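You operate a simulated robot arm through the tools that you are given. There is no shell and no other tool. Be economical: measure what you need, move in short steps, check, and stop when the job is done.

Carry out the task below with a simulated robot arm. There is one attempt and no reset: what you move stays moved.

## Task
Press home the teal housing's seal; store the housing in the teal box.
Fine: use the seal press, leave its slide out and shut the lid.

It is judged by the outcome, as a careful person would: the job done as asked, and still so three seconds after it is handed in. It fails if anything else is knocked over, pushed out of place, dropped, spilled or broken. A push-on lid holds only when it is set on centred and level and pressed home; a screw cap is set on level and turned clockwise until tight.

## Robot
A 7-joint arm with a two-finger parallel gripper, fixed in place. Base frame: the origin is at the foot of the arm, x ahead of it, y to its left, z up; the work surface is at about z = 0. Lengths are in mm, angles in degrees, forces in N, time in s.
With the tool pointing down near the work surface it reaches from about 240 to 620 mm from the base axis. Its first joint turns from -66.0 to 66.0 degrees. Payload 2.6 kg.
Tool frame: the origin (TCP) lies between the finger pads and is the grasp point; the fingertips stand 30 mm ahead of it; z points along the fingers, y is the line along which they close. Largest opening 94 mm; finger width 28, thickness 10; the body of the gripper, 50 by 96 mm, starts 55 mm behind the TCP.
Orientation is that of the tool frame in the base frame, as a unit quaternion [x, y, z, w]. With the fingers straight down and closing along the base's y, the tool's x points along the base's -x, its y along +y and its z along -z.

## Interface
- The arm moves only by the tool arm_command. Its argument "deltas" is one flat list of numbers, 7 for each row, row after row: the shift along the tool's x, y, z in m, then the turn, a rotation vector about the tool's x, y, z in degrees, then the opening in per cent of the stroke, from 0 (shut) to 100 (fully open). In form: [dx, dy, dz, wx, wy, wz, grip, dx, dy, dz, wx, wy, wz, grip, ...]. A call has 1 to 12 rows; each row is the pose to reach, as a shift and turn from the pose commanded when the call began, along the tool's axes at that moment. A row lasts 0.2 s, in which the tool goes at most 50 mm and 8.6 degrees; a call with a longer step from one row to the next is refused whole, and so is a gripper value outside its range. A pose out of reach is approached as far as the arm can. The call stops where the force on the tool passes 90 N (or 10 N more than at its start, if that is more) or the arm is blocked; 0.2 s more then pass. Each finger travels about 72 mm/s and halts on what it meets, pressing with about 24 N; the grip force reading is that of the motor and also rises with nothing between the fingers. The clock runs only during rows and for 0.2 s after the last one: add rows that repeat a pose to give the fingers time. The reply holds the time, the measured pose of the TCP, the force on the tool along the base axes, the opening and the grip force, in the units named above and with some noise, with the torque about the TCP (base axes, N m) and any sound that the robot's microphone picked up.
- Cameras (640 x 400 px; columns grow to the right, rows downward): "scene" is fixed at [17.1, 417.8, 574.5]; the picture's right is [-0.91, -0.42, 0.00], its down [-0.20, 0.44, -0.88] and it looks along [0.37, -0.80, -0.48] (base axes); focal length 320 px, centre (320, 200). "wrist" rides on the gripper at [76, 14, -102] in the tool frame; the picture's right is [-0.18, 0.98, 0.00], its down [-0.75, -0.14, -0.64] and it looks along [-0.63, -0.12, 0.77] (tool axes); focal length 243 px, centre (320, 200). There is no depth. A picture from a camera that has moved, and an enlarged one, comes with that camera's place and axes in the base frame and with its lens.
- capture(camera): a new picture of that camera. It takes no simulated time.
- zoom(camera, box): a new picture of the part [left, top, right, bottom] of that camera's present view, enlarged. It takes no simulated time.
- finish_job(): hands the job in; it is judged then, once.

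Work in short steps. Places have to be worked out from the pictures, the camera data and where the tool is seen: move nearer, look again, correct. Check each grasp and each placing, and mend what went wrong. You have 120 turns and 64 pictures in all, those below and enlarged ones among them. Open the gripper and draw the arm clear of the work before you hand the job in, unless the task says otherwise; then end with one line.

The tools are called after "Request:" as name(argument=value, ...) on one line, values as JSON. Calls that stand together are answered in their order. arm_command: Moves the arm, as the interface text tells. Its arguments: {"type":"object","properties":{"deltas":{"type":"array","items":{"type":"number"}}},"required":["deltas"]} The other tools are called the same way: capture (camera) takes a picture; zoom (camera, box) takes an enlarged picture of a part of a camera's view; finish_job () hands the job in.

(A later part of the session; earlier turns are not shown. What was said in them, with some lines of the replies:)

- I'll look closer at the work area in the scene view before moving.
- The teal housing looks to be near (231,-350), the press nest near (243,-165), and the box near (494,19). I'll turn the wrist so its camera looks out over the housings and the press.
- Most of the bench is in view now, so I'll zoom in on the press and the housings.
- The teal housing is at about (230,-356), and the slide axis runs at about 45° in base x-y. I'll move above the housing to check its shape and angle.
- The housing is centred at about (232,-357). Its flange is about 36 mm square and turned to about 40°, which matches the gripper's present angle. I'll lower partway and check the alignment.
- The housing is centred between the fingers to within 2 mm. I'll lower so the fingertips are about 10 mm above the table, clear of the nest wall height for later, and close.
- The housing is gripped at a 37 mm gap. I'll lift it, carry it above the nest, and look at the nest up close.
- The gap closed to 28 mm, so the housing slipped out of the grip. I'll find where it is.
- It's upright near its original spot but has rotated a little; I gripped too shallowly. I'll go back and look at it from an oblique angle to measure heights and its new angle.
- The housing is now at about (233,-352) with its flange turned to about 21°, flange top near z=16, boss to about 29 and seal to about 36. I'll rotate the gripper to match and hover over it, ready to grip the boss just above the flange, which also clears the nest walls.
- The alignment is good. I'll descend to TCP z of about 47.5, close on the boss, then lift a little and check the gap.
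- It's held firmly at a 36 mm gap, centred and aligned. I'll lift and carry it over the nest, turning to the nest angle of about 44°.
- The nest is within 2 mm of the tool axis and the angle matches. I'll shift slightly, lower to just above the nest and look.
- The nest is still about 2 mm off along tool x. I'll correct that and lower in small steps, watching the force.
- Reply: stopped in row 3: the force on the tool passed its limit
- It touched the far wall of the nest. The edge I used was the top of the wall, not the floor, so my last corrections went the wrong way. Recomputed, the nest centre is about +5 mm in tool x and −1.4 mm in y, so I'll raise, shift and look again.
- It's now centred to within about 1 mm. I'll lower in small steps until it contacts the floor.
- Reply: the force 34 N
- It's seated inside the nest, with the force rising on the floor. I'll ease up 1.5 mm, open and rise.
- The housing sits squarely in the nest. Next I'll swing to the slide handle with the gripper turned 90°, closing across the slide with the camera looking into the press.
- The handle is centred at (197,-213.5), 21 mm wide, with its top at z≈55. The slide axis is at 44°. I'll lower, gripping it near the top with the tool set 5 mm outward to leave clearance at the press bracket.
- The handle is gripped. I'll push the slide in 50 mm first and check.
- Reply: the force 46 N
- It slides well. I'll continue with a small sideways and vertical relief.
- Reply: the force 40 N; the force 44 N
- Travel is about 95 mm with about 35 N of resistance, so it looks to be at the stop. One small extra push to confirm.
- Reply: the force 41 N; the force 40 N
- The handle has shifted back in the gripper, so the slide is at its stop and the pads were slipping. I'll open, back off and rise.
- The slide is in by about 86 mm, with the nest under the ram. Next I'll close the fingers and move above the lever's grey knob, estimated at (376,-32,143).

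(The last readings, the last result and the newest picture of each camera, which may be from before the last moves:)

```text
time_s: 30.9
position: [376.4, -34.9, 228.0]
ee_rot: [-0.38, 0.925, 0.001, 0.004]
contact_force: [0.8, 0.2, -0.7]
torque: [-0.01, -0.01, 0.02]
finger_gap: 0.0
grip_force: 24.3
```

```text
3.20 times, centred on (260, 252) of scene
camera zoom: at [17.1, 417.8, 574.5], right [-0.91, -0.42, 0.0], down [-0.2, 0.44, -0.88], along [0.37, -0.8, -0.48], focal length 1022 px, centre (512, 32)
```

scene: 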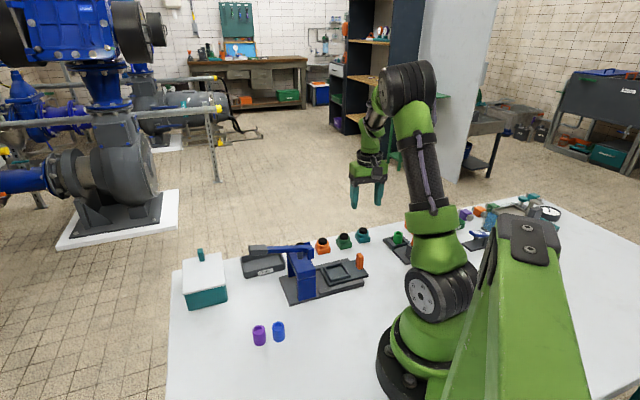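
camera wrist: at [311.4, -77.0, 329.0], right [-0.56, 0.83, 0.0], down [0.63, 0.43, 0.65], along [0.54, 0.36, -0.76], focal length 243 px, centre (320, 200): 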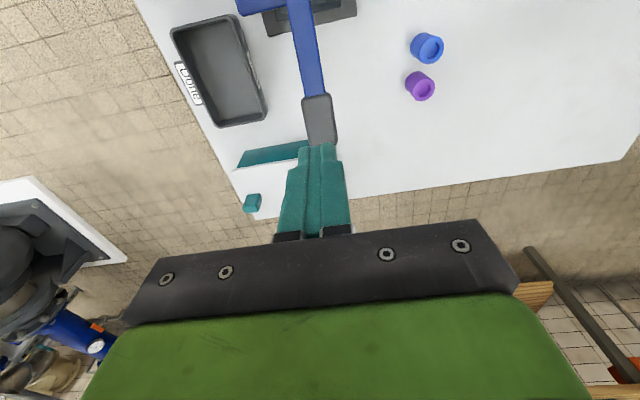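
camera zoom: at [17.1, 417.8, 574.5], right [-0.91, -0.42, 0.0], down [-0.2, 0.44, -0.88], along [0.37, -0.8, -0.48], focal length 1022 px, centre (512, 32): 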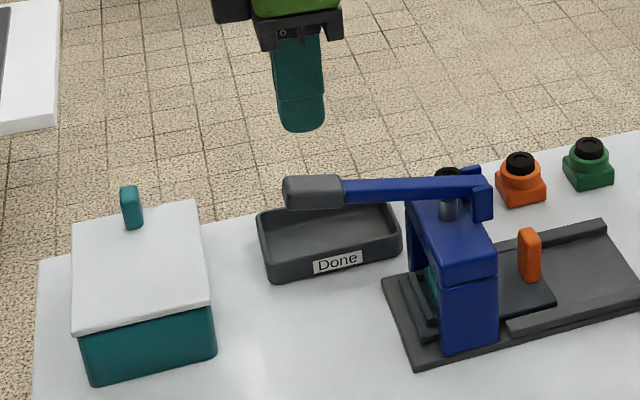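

The tool is over the knob, 4 mm outboard of its centre. I'll press down in steps and watch the force and sound.

Request:
arm_command(deltas=[0, 0, 0.03, 0, 0, 0, 0, 0, 0, 0.042, 0, 0, 0, 0, 0, 0, 0.05, 0, 0, 0, 0, 0, 0, 0.056, 0, 0, 0, 0, 0, 0, 0.062, 0, 0, 0, 0, 0, 0, 0.068, 0, 0, 0, 0, 0, 0, 0.074, 0, 0, 0, 0, 0, 0, 0.08, 0, 0, 0, 0])

Request:
zoom(camera="scene", box=[160, 190, 360, 315])

```text
time_s: 32.7
position: [376.2, -35.1, 146.6]
ee_rot: [-0.38, 0.925, 0.0, 0.004]
contact_force: [1.3, 0.8, 4.4]
torque: [0.07, -0.05, 0.0]
finger_gap: 0.1
grip_force: 23.6
```

```text
3.20 times, centred on (260, 252) of scene
camera zoom: at [17.1, 417.8, 574.5], right [-0.91, -0.42, 0.0], down [-0.2, 0.44, -0.88], along [0.37, -0.8, -0.48], focal length 1022 px, centre (512, 32)
```

zoom: 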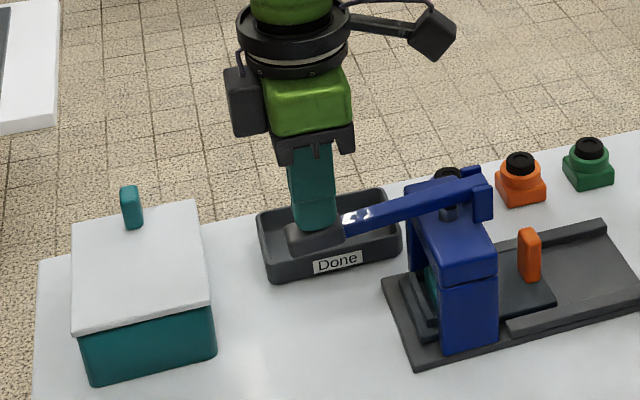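

The lever is moving with light resistance. I'll keep pressing, following the arc slightly inward.

Request:
arm_command(deltas=[0.001, 0, 0.006, 0, 0, 0, 0, 0.002, 0, 0.012, 0, 0, 0, 0, 0.003, 0, 0.018, 0, 0, 0, 0, 0.005, 0, 0.024, 0, 0, 0, 0, 0.007, 0, 0.03, 0, 0, 0, 0, 0.009, 0, 0.036, 0, 0, 0, 0, 0.011, 0, 0.042, 0, 0, 0, 0])

Request:
zoom(camera="scene", box=[160, 190, 360, 315])

```text
time_s: 34.0
position: [373.7, -36.5, 123.1]
ee_rot: [-0.379, 0.925, -0.003, 0.014]
contact_force: [-3.2, 2.1, 18.7]
torque: [-0.15, 0.26, -0.14]
finger_gap: 0.0
grip_force: 24.0
stopped in row 6: the force on the tool passed its limit (the readings are from after the stop); the commanded pose is now the measured one
```

```text
3.20 times, centred on (260, 252) of scene
camera zoom: at [17.1, 417.8, 574.5], right [-0.91, -0.42, 0.0], down [-0.2, 0.44, -0.88], along [0.37, -0.8, -0.48], focal length 1022 px, centre (512, 32)
```

zoom: 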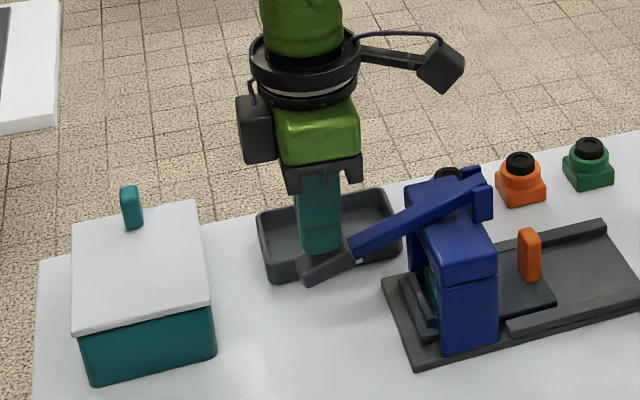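

It stopped at 90 N. I'll push once more gently to see whether it's a hard stop or the seal still travelling.

Request:
arm_command(deltas=[0.001, 0, 0.003, 0, 0, 0, 0, 0.001, 0, 0.006, 0, 0, 0, 0, 0.001, 0, 0.009, 0, 0, 0, 0, 0.001, 0, 0.012, 0, 0, 0, 0, 0.001, 0, 0.015, 0, 0, 0, 0])

```text
time_s: 34.9
position: [379.7, -36.6, 123.0]
ee_rot: [-0.379, 0.925, -0.008, 0.025]
contact_force: [-2.1, 2.6, 18.5]
torque: [-0.09, 0.24, -0.11]
finger_gap: 0.0
grip_force: 24.0
stopped in row 4: the force on the tool passed its limit (the readings are from after the stop); the commanded pose is now the measured one
```

There's a hard stop at the same height. I'll rise and see whether the lever springs back.

Request:
arm_command(deltas=[0, 0, -0.03, 0, 0, 0, 0, 0, 0, -0.06, 0, 0, 0, 0, 0, 0, -0.1, 0, 0, 0, 0, 0, 0, -0.1, 0, 0, 0, 0])

Request:
zoom(camera="scene", box=[160, 190, 360, 315])

```text
time_s: 35.9
position: [372.3, -38.2, 219.6]
ee_rot: [-0.379, 0.925, -0.005, 0.022]
contact_force: [0.7, -0.5, 1.1]
torque: [0.02, 0.01, -0.01]
finger_gap: 0.0
grip_force: 24.1
```

```text
3.20 times, centred on (260, 252) of scene
camera zoom: at [17.1, 417.8, 574.5], right [-0.91, -0.42, 0.0], down [-0.2, 0.44, -0.88], along [0.37, -0.8, -0.48], focal length 1022 px, centre (512, 32)
```

zoom: 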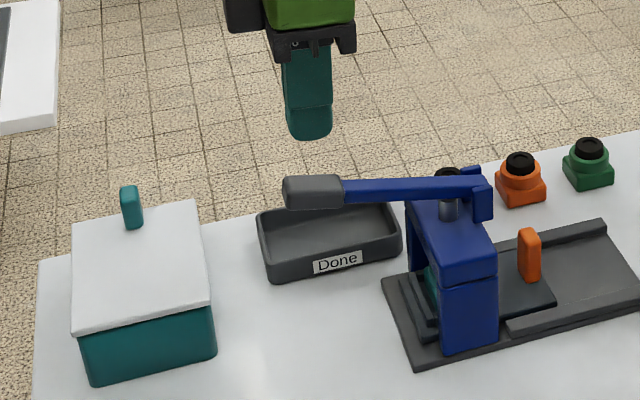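

The lever returned by itself. I'll go back to the slide handle, levelling the small tilt, with the fingers open.

Request:
arm_command(deltas=[0.033, 0, 0, -1.5, 2.1, 0, 20, 0.066, 0, 0, -1.5, 2.1, 0, 50, 0.099, 0, 0, -1.5, 2.1, 0, 50, 0.132, 0, 0, -1.5, 2.1, 0, 50, 0.165, 0, 0, -1.5, 2.1, 0, 50, 0.165, 0, 0, -1.5, 2.1, 0, 50])

Request:
zoom(camera="wrist", box=[240, 60, 400, 160])

```text
time_s: 37.3
position: [255.8, -154.0, 213.2]
ee_rot: [-0.379, 0.925, 0.001, 0.0]
contact_force: [-0.1, -0.2, 0.0]
torque: [0.02, -0.01, -0.01]
finger_gap: 46.9
grip_force: 0.0
```

```text
4.00 times, centred on (320, 110) of wrist
camera zoom: at [191.1, -196.0, 315.5], right [-0.56, 0.83, 0.0], down [0.64, 0.43, 0.64], along [0.53, 0.36, -0.77], focal length 970 px, centre (320, 560)
```

zoom: 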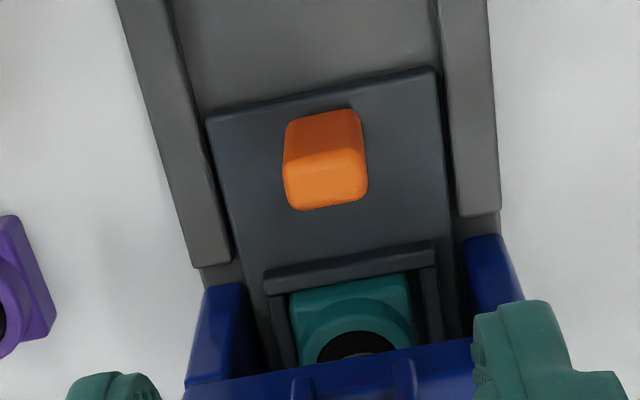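

The handle is at about (261.6,-146). I'll shift 5 mm inward, descend, grip, and pull the slide partly out.

Request:
arm_command(deltas=[-0.005, 0, 0.045, 0, 0, 0, 50, -0.005, 0, 0.09, 0, 0, 0, 50, -0.005, 0, 0.125, 0, 0, 0, 50, -0.005, 0, 0.144, 0, 0, 0, 50, -0.005, 0, 0.144, 0, 0, 0, 30, -0.005, 0, 0.144, 0, 0, 0, 10, -0.005, 0, 0.144, 0, 0, 0, 10])

Request:
arm_command(deltas=[0.01, 0.0001, 0, 0, 0, 0, 8, 0.02, 0.0002, 0, 0, 0, 0, 8, 0.03, 0.0003, 0, 0, 0, 0, 8, 0.04, 0.0004, 0, 0, 0, 0, 8, 0.05, 0.0006, 0, 0, 0, 0, 8])

```text
time_s: 38.9
position: [259.5, -150.9, 69.1]
ee_rot: [-0.379, 0.925, -0.002, -0.001]
contact_force: [4.8, -5.4, -14.1]
torque: [0.76, -0.18, 0.32]
finger_gap: 21.5
grip_force: 44.8
```

```text
time_s: 40.1
position: [225.6, -185.4, 69.2]
ee_rot: [-0.38, 0.925, -0.003, 0.001]
contact_force: [19.1, -17.6, -34.3]
torque: [-0.1, 0.4, 0.16]
finger_gap: 21.5
grip_force: 45.0
```

It's pulling out. I'll relieve the side and vertical load and continue to the outer position (original handle at about (197,-213.5)).

Request:
arm_command(deltas=[0.01, -0.0012, 0.001, 0, 0, 0, 8, 0.02, -0.0012, 0.001, 0, 0, 0, 8, 0.03, -0.0012, 0.001, 0, 0, 0, 8, 0.038, -0.0012, 0.001, 0, 0, 0, 8, 0.043, -0.0012, 0.001, 0, 0, 0, 8])

Request:
zoom(camera="scene", box=[240, 210, 400, 310])

```text
time_s: 41.3
position: [194.8, -215.4, 69.2]
ee_rot: [-0.378, 0.926, -0.002, 0.001]
contact_force: [-0.9, 2.2, 38.8]
torque: [0.8, 0.01, 0.42]
finger_gap: 21.7
grip_force: 44.8
```

```text
4.00 times, centred on (320, 260) of scene
camera zoom: at [17.0, 417.9, 574.4], right [-0.91, -0.42, 0.0], down [-0.2, 0.44, -0.88], along [0.37, -0.8, -0.48], focal length 1278 px, centre (320, -40)
```

zoom: 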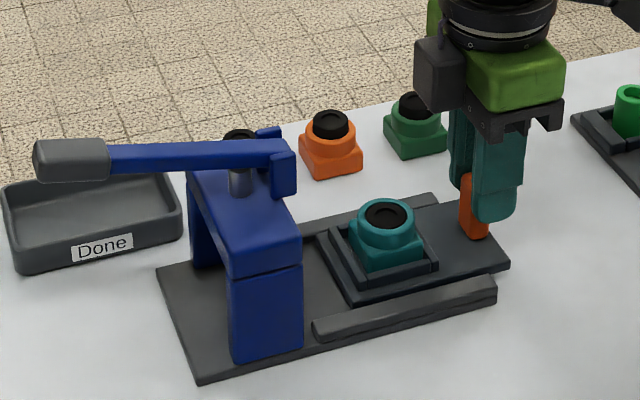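

The seal is now flush in the housing. The slide is perhaps 2–3 mm short of its original position, so I'll pull a bit more, then release and rise.

Request:
arm_command(deltas=[0.003, 0, -0.001, 0, 0, 0, 8, 0.006, 0, -0.001, 0, 0, 0, 8, 0.006, 0, -0.001, 0, 0, 0, 8])

Request:
arm_command(deltas=[-0.001, 0, 0, 0, 0, 0, 30, -0.001, 0, 0, 0, 0, 0, 50, -0.001, 0, 0, 0, 0, 0, 50, -0.001, 0, -0.04, 0, 0, 0, 50, -0.001, 0, -0.08, 0, 0, 0, 50, -0.001, 0, -0.12, 0, 0, 0, 50])

Request:
zoom(camera="scene", box=[240, 210, 400, 310])

```text
time_s: 42.1
position: [192.7, -219.3, 70.1]
ee_rot: [-0.382, 0.924, 0.0, 0.002]
contact_force: [37.3, 12.3, 0.3]
torque: [0.16, -0.58, 0.1]
finger_gap: 22.0
grip_force: 45.2
```

```text
time_s: 43.5
position: [191.2, -218.6, 191.0]
ee_rot: [-0.379, 0.926, 0.0, 0.0]
contact_force: [0.8, -0.1, -0.8]
torque: [0.0, 0.01, 0.0]
finger_gap: 46.9
grip_force: 0.0
```

```text
4.00 times, centred on (320, 260) of scene
camera zoom: at [17.1, 417.8, 574.5], right [-0.91, -0.42, 0.0], down [-0.2, 0.44, -0.88], along [0.37, -0.8, -0.48], focal length 1278 px, centre (320, -40)
```

zoom: 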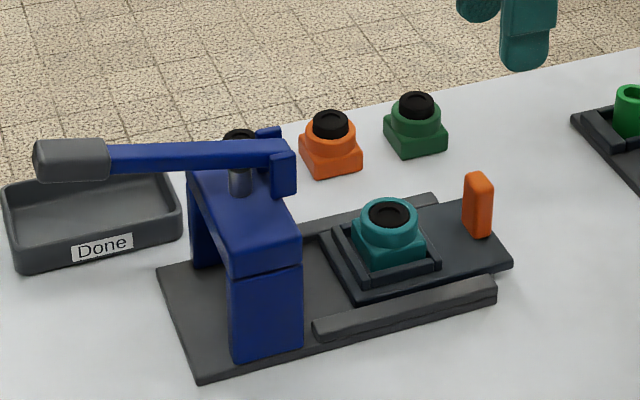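

The slide is fully out and the seal flush. Now I'll move to look at the teal box and its lid up close.

Request:
arm_command(deltas=[-0.03, -0.002, -0.03, 0, 0, 5.6, 50, -0.071, -0.0045, -0.055, 0, 0, 11.2, 50, -0.112, -0.007, -0.075, 0, 0, 16.8, 50, -0.153, -0.0095, -0.09, 0, 0, 22.4, 50, -0.194, -0.012, -0.1, 0, 0, 28, 50, -0.235, -0.0145, -0.105, 0, 0, 33.5, 50, -0.276, -0.017, -0.11, 0, 0, 39, 50, -0.317, -0.019, -0.11, 0, 0, 44.6, 50, -0.317, -0.019, -0.11, 0, 0, 44.6, 50])

Request:
capture(camera="wrist")

```text
time_s: 45.5
position: [430.1, -10.4, 299.6]
ee_rot: [0.003, 1.0, 0.0, 0.0]
contact_force: [0.3, -0.2, 0.7]
torque: [-0.01, 0.0, 0.0]
finger_gap: 47.2
grip_force: 0.0
```

```text
15 pictures are left
camera wrist: at [354.3, 5.1, 401.4], right [0.19, 0.98, 0.0], down [0.75, -0.14, 0.64], along [0.63, -0.12, -0.77], focal length 243 px, centre (320, 200)
```

wrist: 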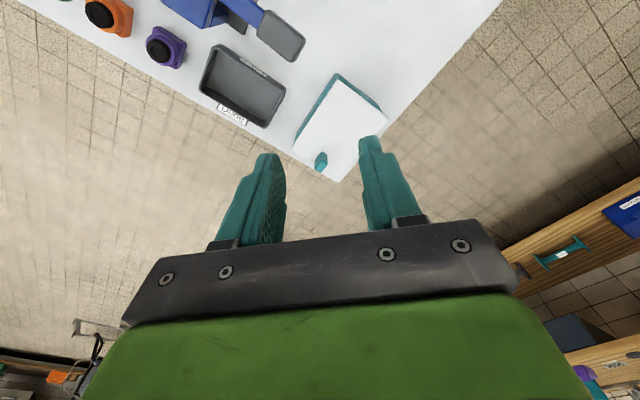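

Request:
zoom(camera="wrist", box=[270, 60, 410, 190])

```text
3.08 times, centred on (340, 125) of wrist
camera zoom: at [354.3, 5.1, 401.4], right [0.19, 0.98, 0.0], down [0.75, -0.14, 0.64], along [0.63, -0.12, -0.77], focal length 746 px, centre (258, 431)
```

zoom: 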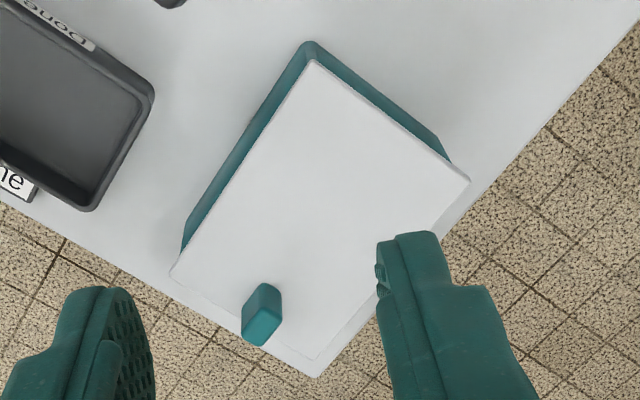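

The lid's top is at about z≈52, with its handle at about (549,-30) near the edge furthest from the (442,12)–(507,77) edge. That suggests a hinge along the latter. I'll hover over the handle with the fingers closing along the hinge direction and check.

Request:
arm_command(deltas=[-0.02, -0.0033, 0.025, 0, 0, 7.5, 50, -0.04, -0.0066, 0.05, 0, 0, 15, 50, -0.06, -0.01, 0.075, 0, 0, 22.5, 50, -0.08, -0.0132, 0.1, 0, 0, 30, 50, -0.1, -0.0165, 0.12, 0, 0, 37.5, 50, -0.119, -0.0196, 0.14, 0, 0, 45, 50, -0.119, -0.0196, 0.14, 0, 0, 45, 50])

Request:
zoom(camera="wrist", box=[200, 60, 440, 210])

```text
time_s: 47.1
position: [549.3, -30.0, 158.6]
ee_rot: [0.384, 0.923, 0.0, 0.0]
contact_force: [0.0, 0.4, -0.4]
torque: [-0.01, -0.01, 0.0]
finger_gap: 46.9
grip_force: 0.1
```

```text
2.67 times, centred on (320, 135) of wrist
camera zoom: at [505.8, 34.9, 260.9], right [0.83, 0.56, 0.0], down [0.43, -0.63, 0.64], along [0.36, -0.53, -0.77], focal length 647 px, centre (320, 373)
```

zoom: 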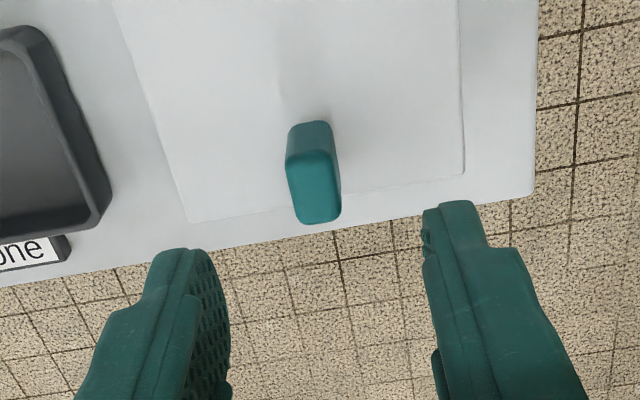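

The handle is centred at about (549.6,-32.5), 14 mm wide, with its top at z≈83. I'll descend, grip it, and lift slightly to feel how the lid moves.

Request:
arm_command(deltas=[-0.002, -0.0015, 0.03, 0, 0, 0, 50, -0.002, -0.0015, 0.06, 0, 0, 0, 50, -0.002, -0.0015, 0.068, 0, 0, 0, 40, -0.002, -0.0015, 0.068, 0, 0, 0, 20, -0.002, -0.0015, 0.068, 0, 0, 0, 5, -0.002, -0.0015, 0.068, 0, 0, 0, 5])

Request:
arm_command(deltas=[0.0002, 0, -0.005, 0, -2.5, 0, 3, 0.001, 0, -0.0125, 0, -6.5, 0, 3, 0.003, 0, -0.022, 0, -11.5, 0, 3, 0.003, 0, -0.022, 0, -11.5, 0, 3])

Request:
capture(camera="scene")

```text
time_s: 48.5
position: [549.7, -32.5, 91.4]
ee_rot: [0.383, 0.924, -0.001, 0.0]
contact_force: [0.5, 0.8, -3.4]
torque: [-0.11, -0.07, -0.03]
finger_gap: 17.8
grip_force: 45.1
```

```text
time_s: 49.5
position: [547.5, -32.9, 118.0]
ee_rot: [0.382, 0.919, -0.039, 0.096]
contact_force: [4.8, 3.4, -3.9]
torque: [-0.21, -0.47, 0.01]
finger_gap: 13.5
grip_force: 39.4
```

```text
12 pictures are left
```

scene: 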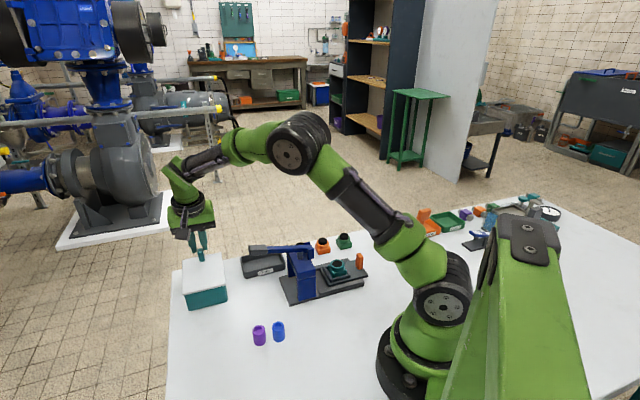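

Request:
zoom(camera="scene", box=[160, 220, 260, 310])

```text
4.44 times, centred on (210, 265) of scene
camera zoom: at [17.2, 417.8, 574.5], right [-0.91, -0.42, 0.0], down [-0.2, 0.44, -0.88], along [0.37, -0.8, -0.48], focal length 1420 px, centre (809, -89)
```

zoom: 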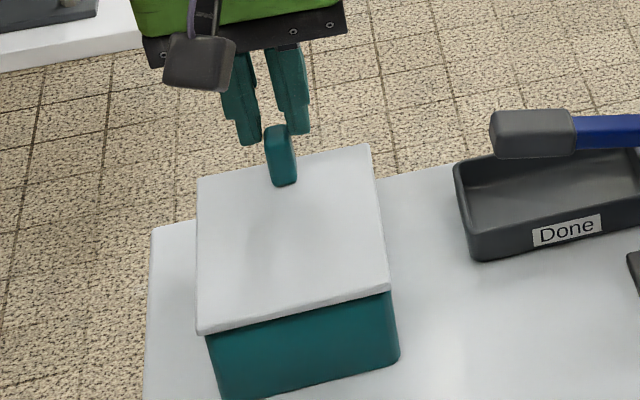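

The lid is hinged along its near edge and started to open, but my path wasn't on the true arc and the pads slipped up the handle. I'll lower back the way I came, then re-grip deeper.

Request:
arm_command(deltas=[0.0015, 0, 0.009, 0, 4, 0, 5, 0.003, 0, 0.0185, 0, 8, 0, 5, 0.0045, 0, 0.026, 0, 11.9, 0, 5, 0.0045, 0, 0.026, 0, 11.9, 0, 25, 0.0056, 0, 0.0325, 0, 11.9, 0, 30, 0.0056, 0, 0.0325, 0, 11.9, 0, 10, 0.0056, 0, 0.0325, 0, 11.9, 0, 3, 0.0056, 0, 0.0325, 0, 11.9, 0, 3])

```text
time_s: 51.3
position: [551.3, -33.4, 89.3]
ee_rot: [0.385, 0.923, 0.002, 0.007]
contact_force: [-13.9, -13.6, 58.0]
torque: [-0.28, 1.02, 0.14]
finger_gap: 18.8
grip_force: 13.9
```

The tips are touching the lid (its top is nearer z≈59). I'll raise 2.5 mm and close again.

Request:
arm_command(deltas=[0, 0, -0.005, 0, 0, 0, 25, 0, 0, -0.006, 0, 0, 0, 25, 0, 0, -0.006, 0, 0, 0, 3, 0, 0, -0.006, 0, 0, 0, 3, 0, 0, -0.006, 0, 0, 0, 3])

```text
time_s: 52.5
position: [548.3, -32.5, 89.1]
ee_rot: [0.384, 0.923, 0.002, 0.001]
contact_force: [-9.7, -9.3, 35.2]
torque: [-0.2, 0.09, 0.16]
finger_gap: 18.3
grip_force: 36.7
```

Gripped at 18 mm. I'll now follow a proper arc about the hinge, tilting the tool with the lid, up to 40° first.

Request:
arm_command(deltas=[0.0028, 0, -0.0073, 0, -4, 0, 3, 0.0061, 0, -0.0144, 0, -8, 0, 3, 0.0142, 0, -0.0278, 0, -16, 0, 3, 0.0241, 0, -0.04, 0, -24, 0, 3, 0.0356, 0, -0.0506, 0, -32, 0, 3, 0.0485, 0, -0.0596, 0, -40, 0, 3, 0.0485, 0, -0.0596, 0, -40, 0, 3])

Request:
zoom(camera="scene", box=[140, 180, 300, 310])

```text
time_s: 54.1
position: [512.9, 2.3, 145.1]
ee_rot: [0.36, 0.868, -0.131, 0.316]
contact_force: [0.1, -0.1, 0.5]
torque: [0.01, 0.0, 0.0]
finger_gap: 2.9
grip_force: 0.0
```

```text
3.08 times, centred on (220, 245) of scene
camera zoom: at [17.1, 417.8, 574.5], right [-0.91, -0.42, 0.0], down [-0.2, 0.44, -0.88], along [0.37, -0.8, -0.48], focal length 983 px, centre (628, 62)
```

zoom: 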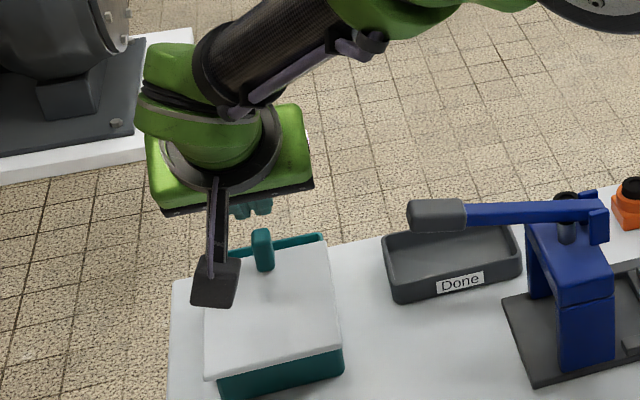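

The handle slipped free, and the lid appears to have shifted rather than swung. I'll rise, level the tool and look closely before anything else.

Request:
arm_command(deltas=[-0.02, 0, -0.024, 0, 0, 0, 3, -0.04, 0, -0.048, 0, 0, 0, 10, -0.06, 0, -0.072, 0, 8, 0, 20, -0.07, 0, -0.084, 0, 16, 0, 30, -0.075, 0, -0.092, 0, 24, 0, 40, -0.075, 0, -0.092, 0, 32, 0, 50, -0.075, 0, -0.092, 0, 40, 0, 50, -0.075, 0, -0.092, 0, 40, 0, 50])

Request:
zoom(camera="wrist", box=[200, 0, 460, 170])

Request:
zoom(camera="scene", box=[160, 230, 260, 320])

```text
time_s: 55.9
position: [513.9, 2.8, 264.9]
ee_rot: [0.384, 0.923, 0.001, -0.003]
contact_force: [0.6, -0.1, 0.8]
torque: [-0.01, 0.0, 0.01]
finger_gap: 47.0
grip_force: 0.0
```

```text
2.35 times, centred on (330, 85) of wrist
camera zoom: at [470.2, 67.7, 368.4], right [0.83, 0.56, 0.0], down [0.44, -0.64, 0.64], along [0.36, -0.53, -0.77], focal length 571 px, centre (296, 471)
```

zoom: 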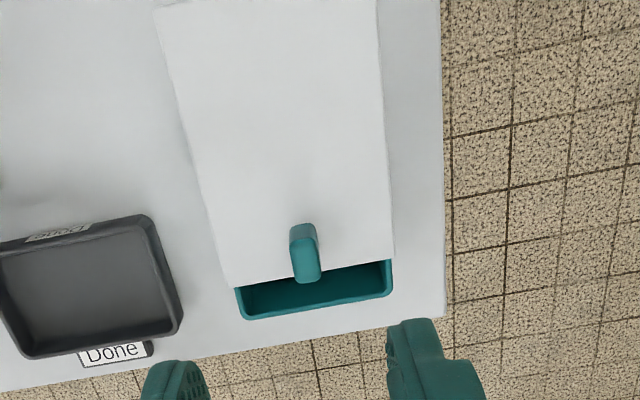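

```text
4.44 times, centred on (210, 275) of scene
camera zoom: at [17.2, 417.8, 574.5], right [-0.91, -0.42, 0.0], down [-0.2, 0.44, -0.88], along [0.37, -0.8, -0.48], focal length 1420 px, centre (809, -133)
```

zoom: 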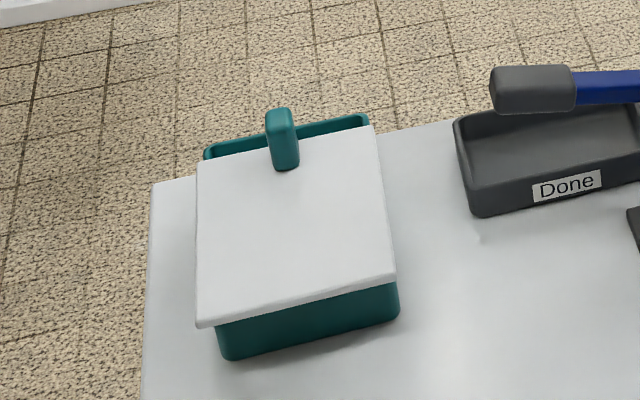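

The lid is a captured sliding one: it slid straight about 27 mm with its sides still flush. I'll push the handle further along the same axis with closed fingers from its far side to open the box.

Request:
arm_command(deltas=[-0.02, 0.0005, 0.04, 0, 0, 0, 20, -0.04, 0.001, 0.08, 0, 0, 0, 0, -0.0525, 0.0011, 0.125, 0, 0, 0, 0, -0.0525, 0.0011, 0.16, 0, 0, 0, 0, -0.0525, 0.0011, 0.171, 0, 0, 0, 0, -0.0525, 0.0011, 0.171, 0, 0, 0, 0])

Request:
arm_command(deltas=[0.008, 0, 0, 0, 0, 0, 0, 0.016, 0, 0, 0, 0, 0, 0, 0.024, 0, 0, 0, 0, 0, 0, 0.032, 0, 0, 0, 0, 0, 0, 0.04, 0, 0, 0, 0, 0, 0, 0.042, 0, 0, 0, 0, 0, 0])

Request:
zoom(camera="wrist", box=[160, 50, 480, 250])

```text
time_s: 57.3
position: [549.7, -32.1, 94.5]
ee_rot: [0.383, 0.924, 0.001, -0.003]
contact_force: [0.5, -0.4, 0.1]
torque: [-0.01, -0.02, 0.02]
finger_gap: 0.0
grip_force: 23.7
```

```text
time_s: 58.7
position: [520.6, -1.6, 93.4]
ee_rot: [0.384, 0.923, 0.001, -0.004]
contact_force: [0.6, -0.3, -0.7]
torque: [-0.02, -0.03, -0.01]
finger_gap: 0.2
grip_force: 24.2
```

```text
2.00 times, centred on (320, 150) of wrist
camera zoom: at [477.2, 62.4, 196.7], right [0.83, 0.56, 0.0], down [0.44, -0.64, 0.64], along [0.36, -0.53, -0.77], focal length 485 px, centre (320, 300)
```

zoom: 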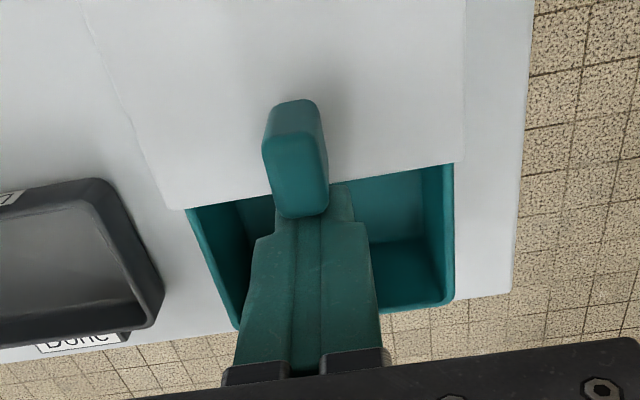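

The lid slid freely and stays straight, with about 59 mm of opening centred near (536,-17). I'll back off, rise and head back to the nest for the housing.

Request:
arm_command(deltas=[-0.008, 0, 0, 0, 0, 0, 0, -0.008, 0, -0.045, 0, 0, 0, 0, -0.008, 0, -0.09, 0, 0, 0, 0, -0.008, 0, -0.135, 0, 0, 0, 0, -0.008, 0, -0.16, 0, 0, 0, 0])

Request:
arm_command(deltas=[0.0108, -0.0395, 0, 0, 0, 0, 20, 0.0216, -0.079, 0, 0, 0, 0, 40, 0.0324, -0.1186, 0, 0, 0, 0, 57, 0.0432, -0.158, 0, 0, 0, 0, 57, 0.054, -0.1976, 0, 0, 0, 0, 57, 0.0648, -0.2372, 0.02, 0, 0, 0, 57, 0.0756, -0.2767, 0.05, 0, 0, 0, 57, 0.0864, -0.3162, 0.08, 0, 0, 0, 57, 0.0864, -0.3162, 0.11, 0, 0, 0, 57, 0.0864, -0.3162, 0.11, 0, 0, 0, 57])

Request:
zoom(camera="wrist", box=[240, 60, 400, 160])

```text
time_s: 59.9
position: [528.5, -10.8, 255.5]
ee_rot: [0.383, 0.924, 0.0, -0.003]
contact_force: [-0.7, 0.1, 1.0]
torque: [-0.02, 0.05, 0.0]
finger_gap: 0.0
grip_force: 24.4
```

```text
refused: row 7 steps farther than a row can; nothing moved
```

```text
4.00 times, centred on (320, 110) of wrist
camera zoom: at [484.0, 53.9, 358.7], right [0.83, 0.56, 0.0], down [0.43, -0.64, 0.64], along [0.36, -0.53, -0.77], focal length 970 px, centre (320, 560)
```

zoom: 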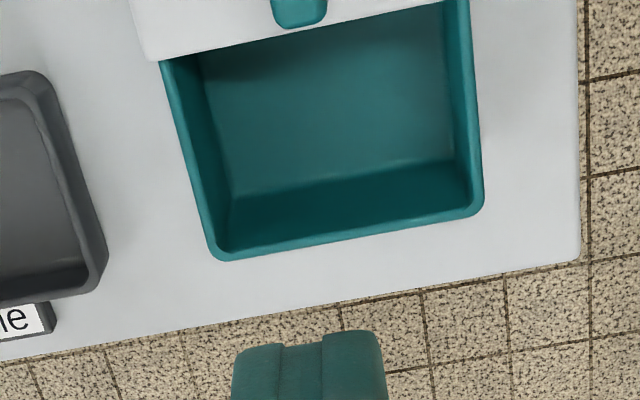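

That call was refused for step length. The picture confirms the opening's centre at (537,-17). I'll retry the move with smaller steps.

Request:
arm_command(deltas=[0.0113, -0.0394, 0, 0, 0, 0, 20, 0.0226, -0.0788, 0, 0, 0, 0, 40, 0.0339, -0.1182, 0, 0, 0, 0, 57, 0.0452, -0.1576, 0, 0, 0, 0, 57, 0.0566, -0.197, 0, 0, 0, 0, 57, 0.0679, -0.2364, 0, 0, 0, 0, 57, 0.0792, -0.2758, 0, 0, 0, 0, 57, 0.0905, -0.3153, 0, 0, 0, 0, 57, 0.0905, -0.3153, 0.04, 0, 0, 0, 57, 0.0905, -0.3153, 0.08, 0, 0, 0, 57, 0.0905, -0.3153, 0.115, 0, 0, 0, 57, 0.0905, -0.3153, 0.115, 0, 0, 0, 57])

Request:
zoom(camera="wrist", box=[240, 60, 400, 160])

```text
time_s: 62.5
position: [240.3, -167.3, 139.4]
ee_rot: [0.384, 0.923, 0.001, -0.002]
contact_force: [0.5, 0.7, -0.1]
torque: [-0.01, 0.02, 0.01]
finger_gap: 53.5
grip_force: 0.1
```

```text
4.00 times, centred on (320, 110) of wrist
camera zoom: at [197.6, -103.3, 241.7], right [0.83, 0.56, 0.0], down [0.43, -0.64, 0.64], along [0.36, -0.53, -0.77], focal length 970 px, centre (320, 560)
```

zoom: 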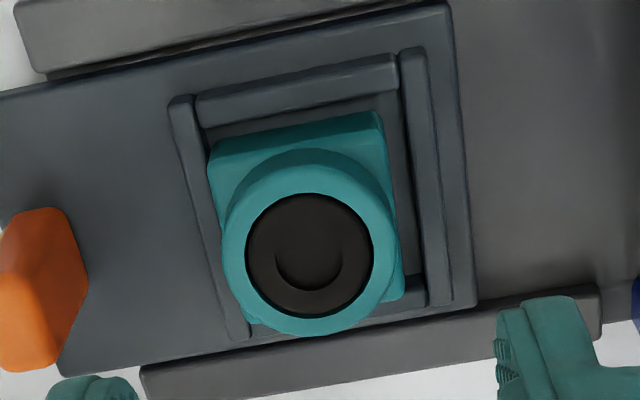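

The seal is flush in the housing. The housing is offset (-3,-2.3) mm in the tool frame, so I'll correct, descend above the nest walls, grip the boss and lift a little.

Request:
arm_command(deltas=[-0.003, -0.0023, 0.03, 0, 0, 1.5, 57, -0.003, -0.0023, 0.06, 0, 0, 1.5, 57, -0.003, -0.0023, 0.0725, 0, 0, 1.5, 57, -0.003, -0.0023, 0.0725, 0, 0, 1.5, 40, -0.003, -0.0023, 0.0725, 0, 0, 1.5, 20, -0.003, -0.0023, 0.0725, 0, 0, 1.5, 12, -0.003, -0.0023, 0.0725, 0, 0, 1.5, 12])

Request:
arm_command(deltas=[0, 0, -0.008, 0, 0, 0, 12, 0, 0, -0.02, 0, 0, 0, 12, 0, 0, -0.03, 0, 0, 0, 12, 0, 0, -0.03, 0, 0, 0, 12])

```text
time_s: 64.1
position: [240.4, -171.4, 69.2]
ee_rot: [0.395, 0.919, 0.001, -0.003]
contact_force: [0.7, 0.3, -0.4]
torque: [0.01, 0.02, 0.0]
finger_gap: 35.9
grip_force: 23.7
```

```text
time_s: 65.1
position: [239.6, -171.8, 96.8]
ee_rot: [0.396, 0.918, 0.001, -0.002]
contact_force: [-0.4, -0.2, -1.6]
torque: [-0.02, 0.0, 0.01]
finger_gap: 36.1
grip_force: 23.9
```

The housing is held at 36 mm. I'll lift high and carry it over the box opening.

Request:
arm_command(deltas=[0, 0, -0.04, 0, 0, 0, 12, 0, 0, -0.08, 0, 0, 0, 12, 0, 0, -0.12, 0, 0, 0, 12, -0.009, 0.032, -0.14, 0, 0, -0.5, 12, -0.0203, 0.0717, -0.14, 0, 0, -1, 12, -0.0322, 0.1135, -0.14, 0, 0, -1.5, 12, -0.044, 0.1553, -0.14, 0, 0, -2, 12, -0.0558, 0.1971, -0.14, 0, 0, -2.5, 12, -0.0676, 0.2389, -0.14, 0, 0, -3, 12, -0.0795, 0.2808, -0.14, 0, 0, -3, 12, -0.0913, 0.3227, -0.14, 0, 0, -3, 12, -0.0913, 0.3227, -0.14, 0, 0, -3, 12])

Request:
arm_command(deltas=[0, 0, 0.04, 0, 0, 0, 12, 0, 0, 0.08, 0, 0, 0, 12, 0, 0, 0.11, 0, 0, 0, 12, 0, 0, 0.11, 0, 0, 0, 12])

Request:
capture(camera="wrist")

```text
time_s: 67.7
position: [535.3, -15.3, 234.5]
ee_rot: [0.371, 0.929, 0.001, -0.003]
contact_force: [0.7, -0.6, -1.7]
torque: [0.01, -0.01, 0.0]
finger_gap: 35.8
grip_force: 23.6
```

```text
time_s: 68.7
position: [537.0, -13.4, 127.5]
ee_rot: [0.372, 0.928, 0.0, -0.003]
contact_force: [-0.4, -0.7, -2.0]
torque: [0.03, -0.01, 0.01]
finger_gap: 35.8
grip_force: 24.4
```

```text
4 pictures are left
camera wrist: at [492.3, 49.9, 229.8], right [0.81, 0.58, 0.0], down [0.45, -0.62, 0.64], along [0.37, -0.52, -0.77], focal length 243 px, centre (320, 200)
```

wrist: 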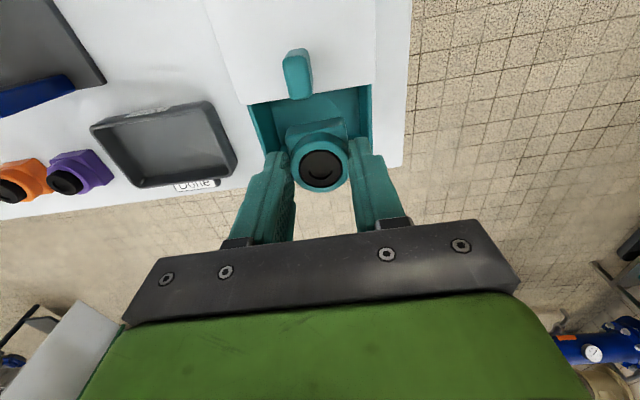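

I need a shift of about −3.3 mm in tool x and −4 mm in y to centre it. Then I'll lower into the box and feel for the floor.

Request:
arm_command(deltas=[-0.0033, -0.004, 0.005, 0, 0, 0, 12, -0.0033, -0.004, 0.025, 0, 0, 0, 12, -0.0033, -0.004, 0.045, 0, 0, 0, 12, -0.0033, -0.004, 0.06, 0, 0, 0, 12, -0.0033, -0.004, 0.064, 0, 0, 0, 12, -0.0033, -0.004, 0.067, 0, 0, 0, 12, -0.0033, -0.004, 0.067, 0, 0, 0, 12])

Request:
arm_command(deltas=[0, 0, 0.002, 0, 0, 0, 12, 0, 0, 0.004, 0, 0, 0, 12, 0, 0, 0.006, 0, 0, 0, 12, 0, 0, 0.007, 0, 0, 0, 12])

```text
time_s: 70.3
position: [536.9, -19.9, 59.7]
ee_rot: [0.372, 0.928, 0.001, -0.003]
contact_force: [-0.1, 0.7, -1.3]
torque: [0.01, 0.01, 0.01]
finger_gap: 36.0
grip_force: 24.1
```

```text
time_s: 71.3
position: [535.3, -20.7, 54.8]
ee_rot: [0.372, 0.928, 0.002, -0.002]
contact_force: [-2.8, 0.9, 7.1]
torque: [-0.04, 0.29, 0.01]
finger_gap: 35.9
grip_force: 24.1
```

It's on the floor with 7 N of contact. I'll open modestly and rise straight up.

Request:
arm_command(deltas=[0, 0, -0.0005, 0, 0, 0, 25, 0, 0, -0.0005, 0, 0, 0, 48, 0, 0, -0.0005, 0, 0, 0, 48, 0, 0, -0.03, 0, 0, 0, 48, 0, 0, -0.07, 0, 0, 0, 48, 0, 0, -0.11, 0, 0, 0, 48, 0, 0, -0.15, 0, 0, 0, 48])

Request:
zoom(camera="wrist", box=[220, 20, 420, 150])

```text
time_s: 72.9
position: [537.3, -19.4, 202.4]
ee_rot: [0.372, 0.928, 0.001, -0.002]
contact_force: [0.3, 0.1, -0.4]
torque: [-0.01, 0.01, -0.02]
finger_gap: 44.9
grip_force: 0.0
```

```text
3.08 times, centred on (320, 85) of wrist
camera zoom: at [493.2, 44.2, 305.1], right [0.81, 0.58, 0.0], down [0.45, -0.62, 0.64], along [0.37, -0.52, -0.77], focal length 746 px, centre (320, 554)
```

zoom: 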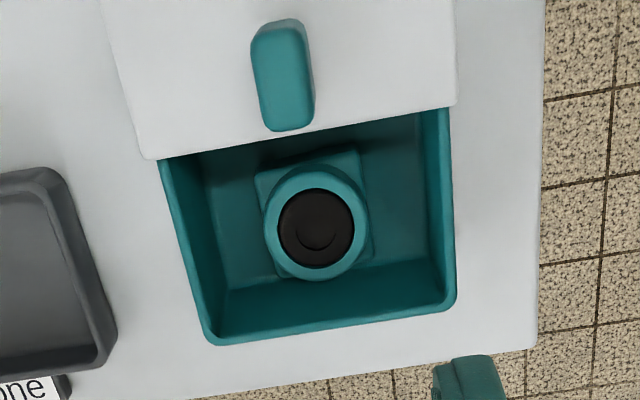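

The housing is upright in the box. I'll close the fingers and go behind the handle to push the lid shut gently.

Request:
arm_command(deltas=[0.04, 0, 0, 0, 0, 0, 20, 0.0794, 0, 0, 0, 0, 0, 0, 0.0794, 0, 0.04, 0, 0, 0, 0, 0.0794, 0, 0.08, 0, 0, 0, 0, 0.0794, 0, 0.1075, 0, 0, 0, 0, 0.0794, 0, 0.1075, 0, 0, 0, 0])

Request:
arm_command(deltas=[-0.008, 0.0002, 0, 0, 0, 0, 0, -0.016, 0.0003, 0, 0, 0, 0, 0, -0.024, 0.0005, 0, 0, 0, 0, 0, -0.032, 0.0006, 0, 0, 0, 0, 0, -0.04, 0.0008, 0, 0, 0, 0, 0, -0.048, 0.001, 0, 0, 0, 0, 0, -0.056, 0.0011, 0, 0, 0, 0, 0, -0.062, 0.0012, 0, 0, 0, 0, 0, -0.066, 0.0013, 0, 0, 0, 0, 0, -0.069, 0.0013, 0, 0, 0, 0, 0, -0.069, 0.0013, 0, 0, 0, 0, 0])

Request:
zoom(camera="scene", box=[160, 230, 260, 320])

```text
time_s: 74.3
position: [477.5, 33.3, 95.8]
ee_rot: [0.371, 0.929, 0.002, -0.002]
contact_force: [0.3, -0.2, 0.9]
torque: [-0.02, -0.06, 0.0]
finger_gap: 0.0
grip_force: 24.0
```

```text
time_s: 76.7
position: [530.3, -11.6, 95.5]
ee_rot: [0.372, 0.928, 0.001, -0.004]
contact_force: [-0.6, -0.3, 0.6]
torque: [0.02, -0.01, 0.02]
finger_gap: 0.0
grip_force: 23.7
```

```text
4.44 times, centred on (210, 275) of scene
camera zoom: at [17.1, 417.8, 574.5], right [-0.91, -0.42, 0.0], down [-0.2, 0.44, -0.88], along [0.37, -0.8, -0.48], focal length 1420 px, centre (809, -133)
```

zoom: 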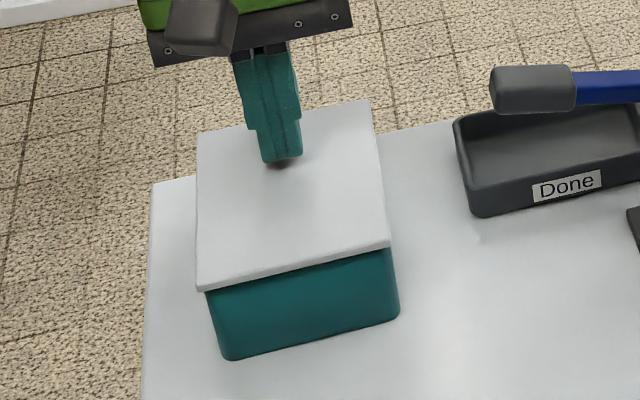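

The lid is about 6–8 mm from closed. I'll creep in and watch the force.

Request:
arm_command(deltas=[-0.002, 0, 0, 0, 0, 0, 0, -0.004, 0, 0, 0, 0, 0, 0, -0.005, 0, 0, 0, 0, 0, 0])

Request:
arm_command(deltas=[-0.001, 0, 0, 0, 0, 0, 0, -0.0015, 0, 0, 0, 0, 0, 0])

```text
time_s: 77.5
position: [533.3, -12.7, 94.9]
ee_rot: [0.372, 0.928, 0.001, -0.006]
contact_force: [-16.5, 8.5, 3.1]
torque: [0.01, 0.06, -0.09]
finger_gap: 0.1
grip_force: 24.3
```

```text
time_s: 78.1
position: [533.5, -13.4, 94.6]
ee_rot: [0.372, 0.928, 0.001, -0.008]
contact_force: [-30.4, 16.0, 8.4]
torque: [-0.1, 0.2, -0.11]
finger_gap: 0.0
grip_force: 23.8
```

There's a firm stop, with force rising to 34 N and almost no movement. I'll back off, rise and verify.

Request:
arm_command(deltas=[0.008, 0, 0, 0, 0, 0, 0, 0.008, 0, -0.04, 0, 0, 0, 0, 0.008, 0, -0.085, 0, 0, 0, 0, 0.03, 0, -0.13, 0, 0, 0, 20, 0.07, -0.02, -0.15, 0, 0, 0, 40, 0.11, -0.04, -0.16, 0, 0, 0, 50])

Request:
zoom(camera="scene", box=[160, 190, 360, 315])

```text
time_s: 79.5
position: [429.0, 27.3, 257.3]
ee_rot: [0.371, 0.929, 0.0, -0.003]
contact_force: [-0.1, 0.4, -0.1]
torque: [0.04, 0.0, 0.0]
finger_gap: 46.8
grip_force: 0.0
```

```text
3.20 times, centred on (260, 252) of scene
camera zoom: at [17.2, 417.8, 574.5], right [-0.91, -0.42, 0.0], down [-0.2, 0.44, -0.88], along [0.37, -0.8, -0.48], focal length 1022 px, centre (512, 32)
```

zoom: 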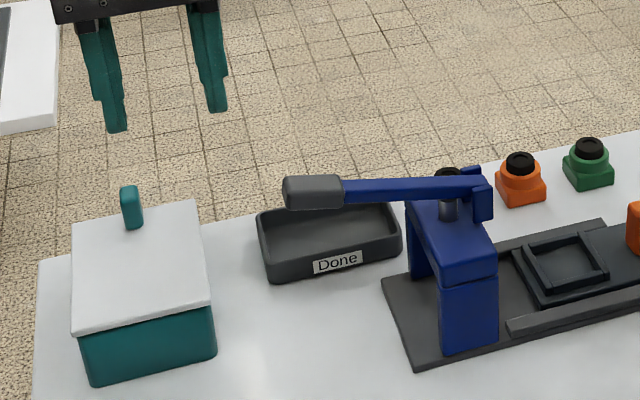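

The lid and box are back where they were at the start, fully shut. The slide is out, the lever is up and the arm is clear with the gripper open, so I'm handing in.

Request:
finish_job()

```text
The job is handed in.
```

The teal housing's seal is pressed home and the housing is in the teal box with the lid shut; the press slide is left out. On the first pick-up the housing slipped out of the gripper and turned slightly, but it stayed upright next to where it started.
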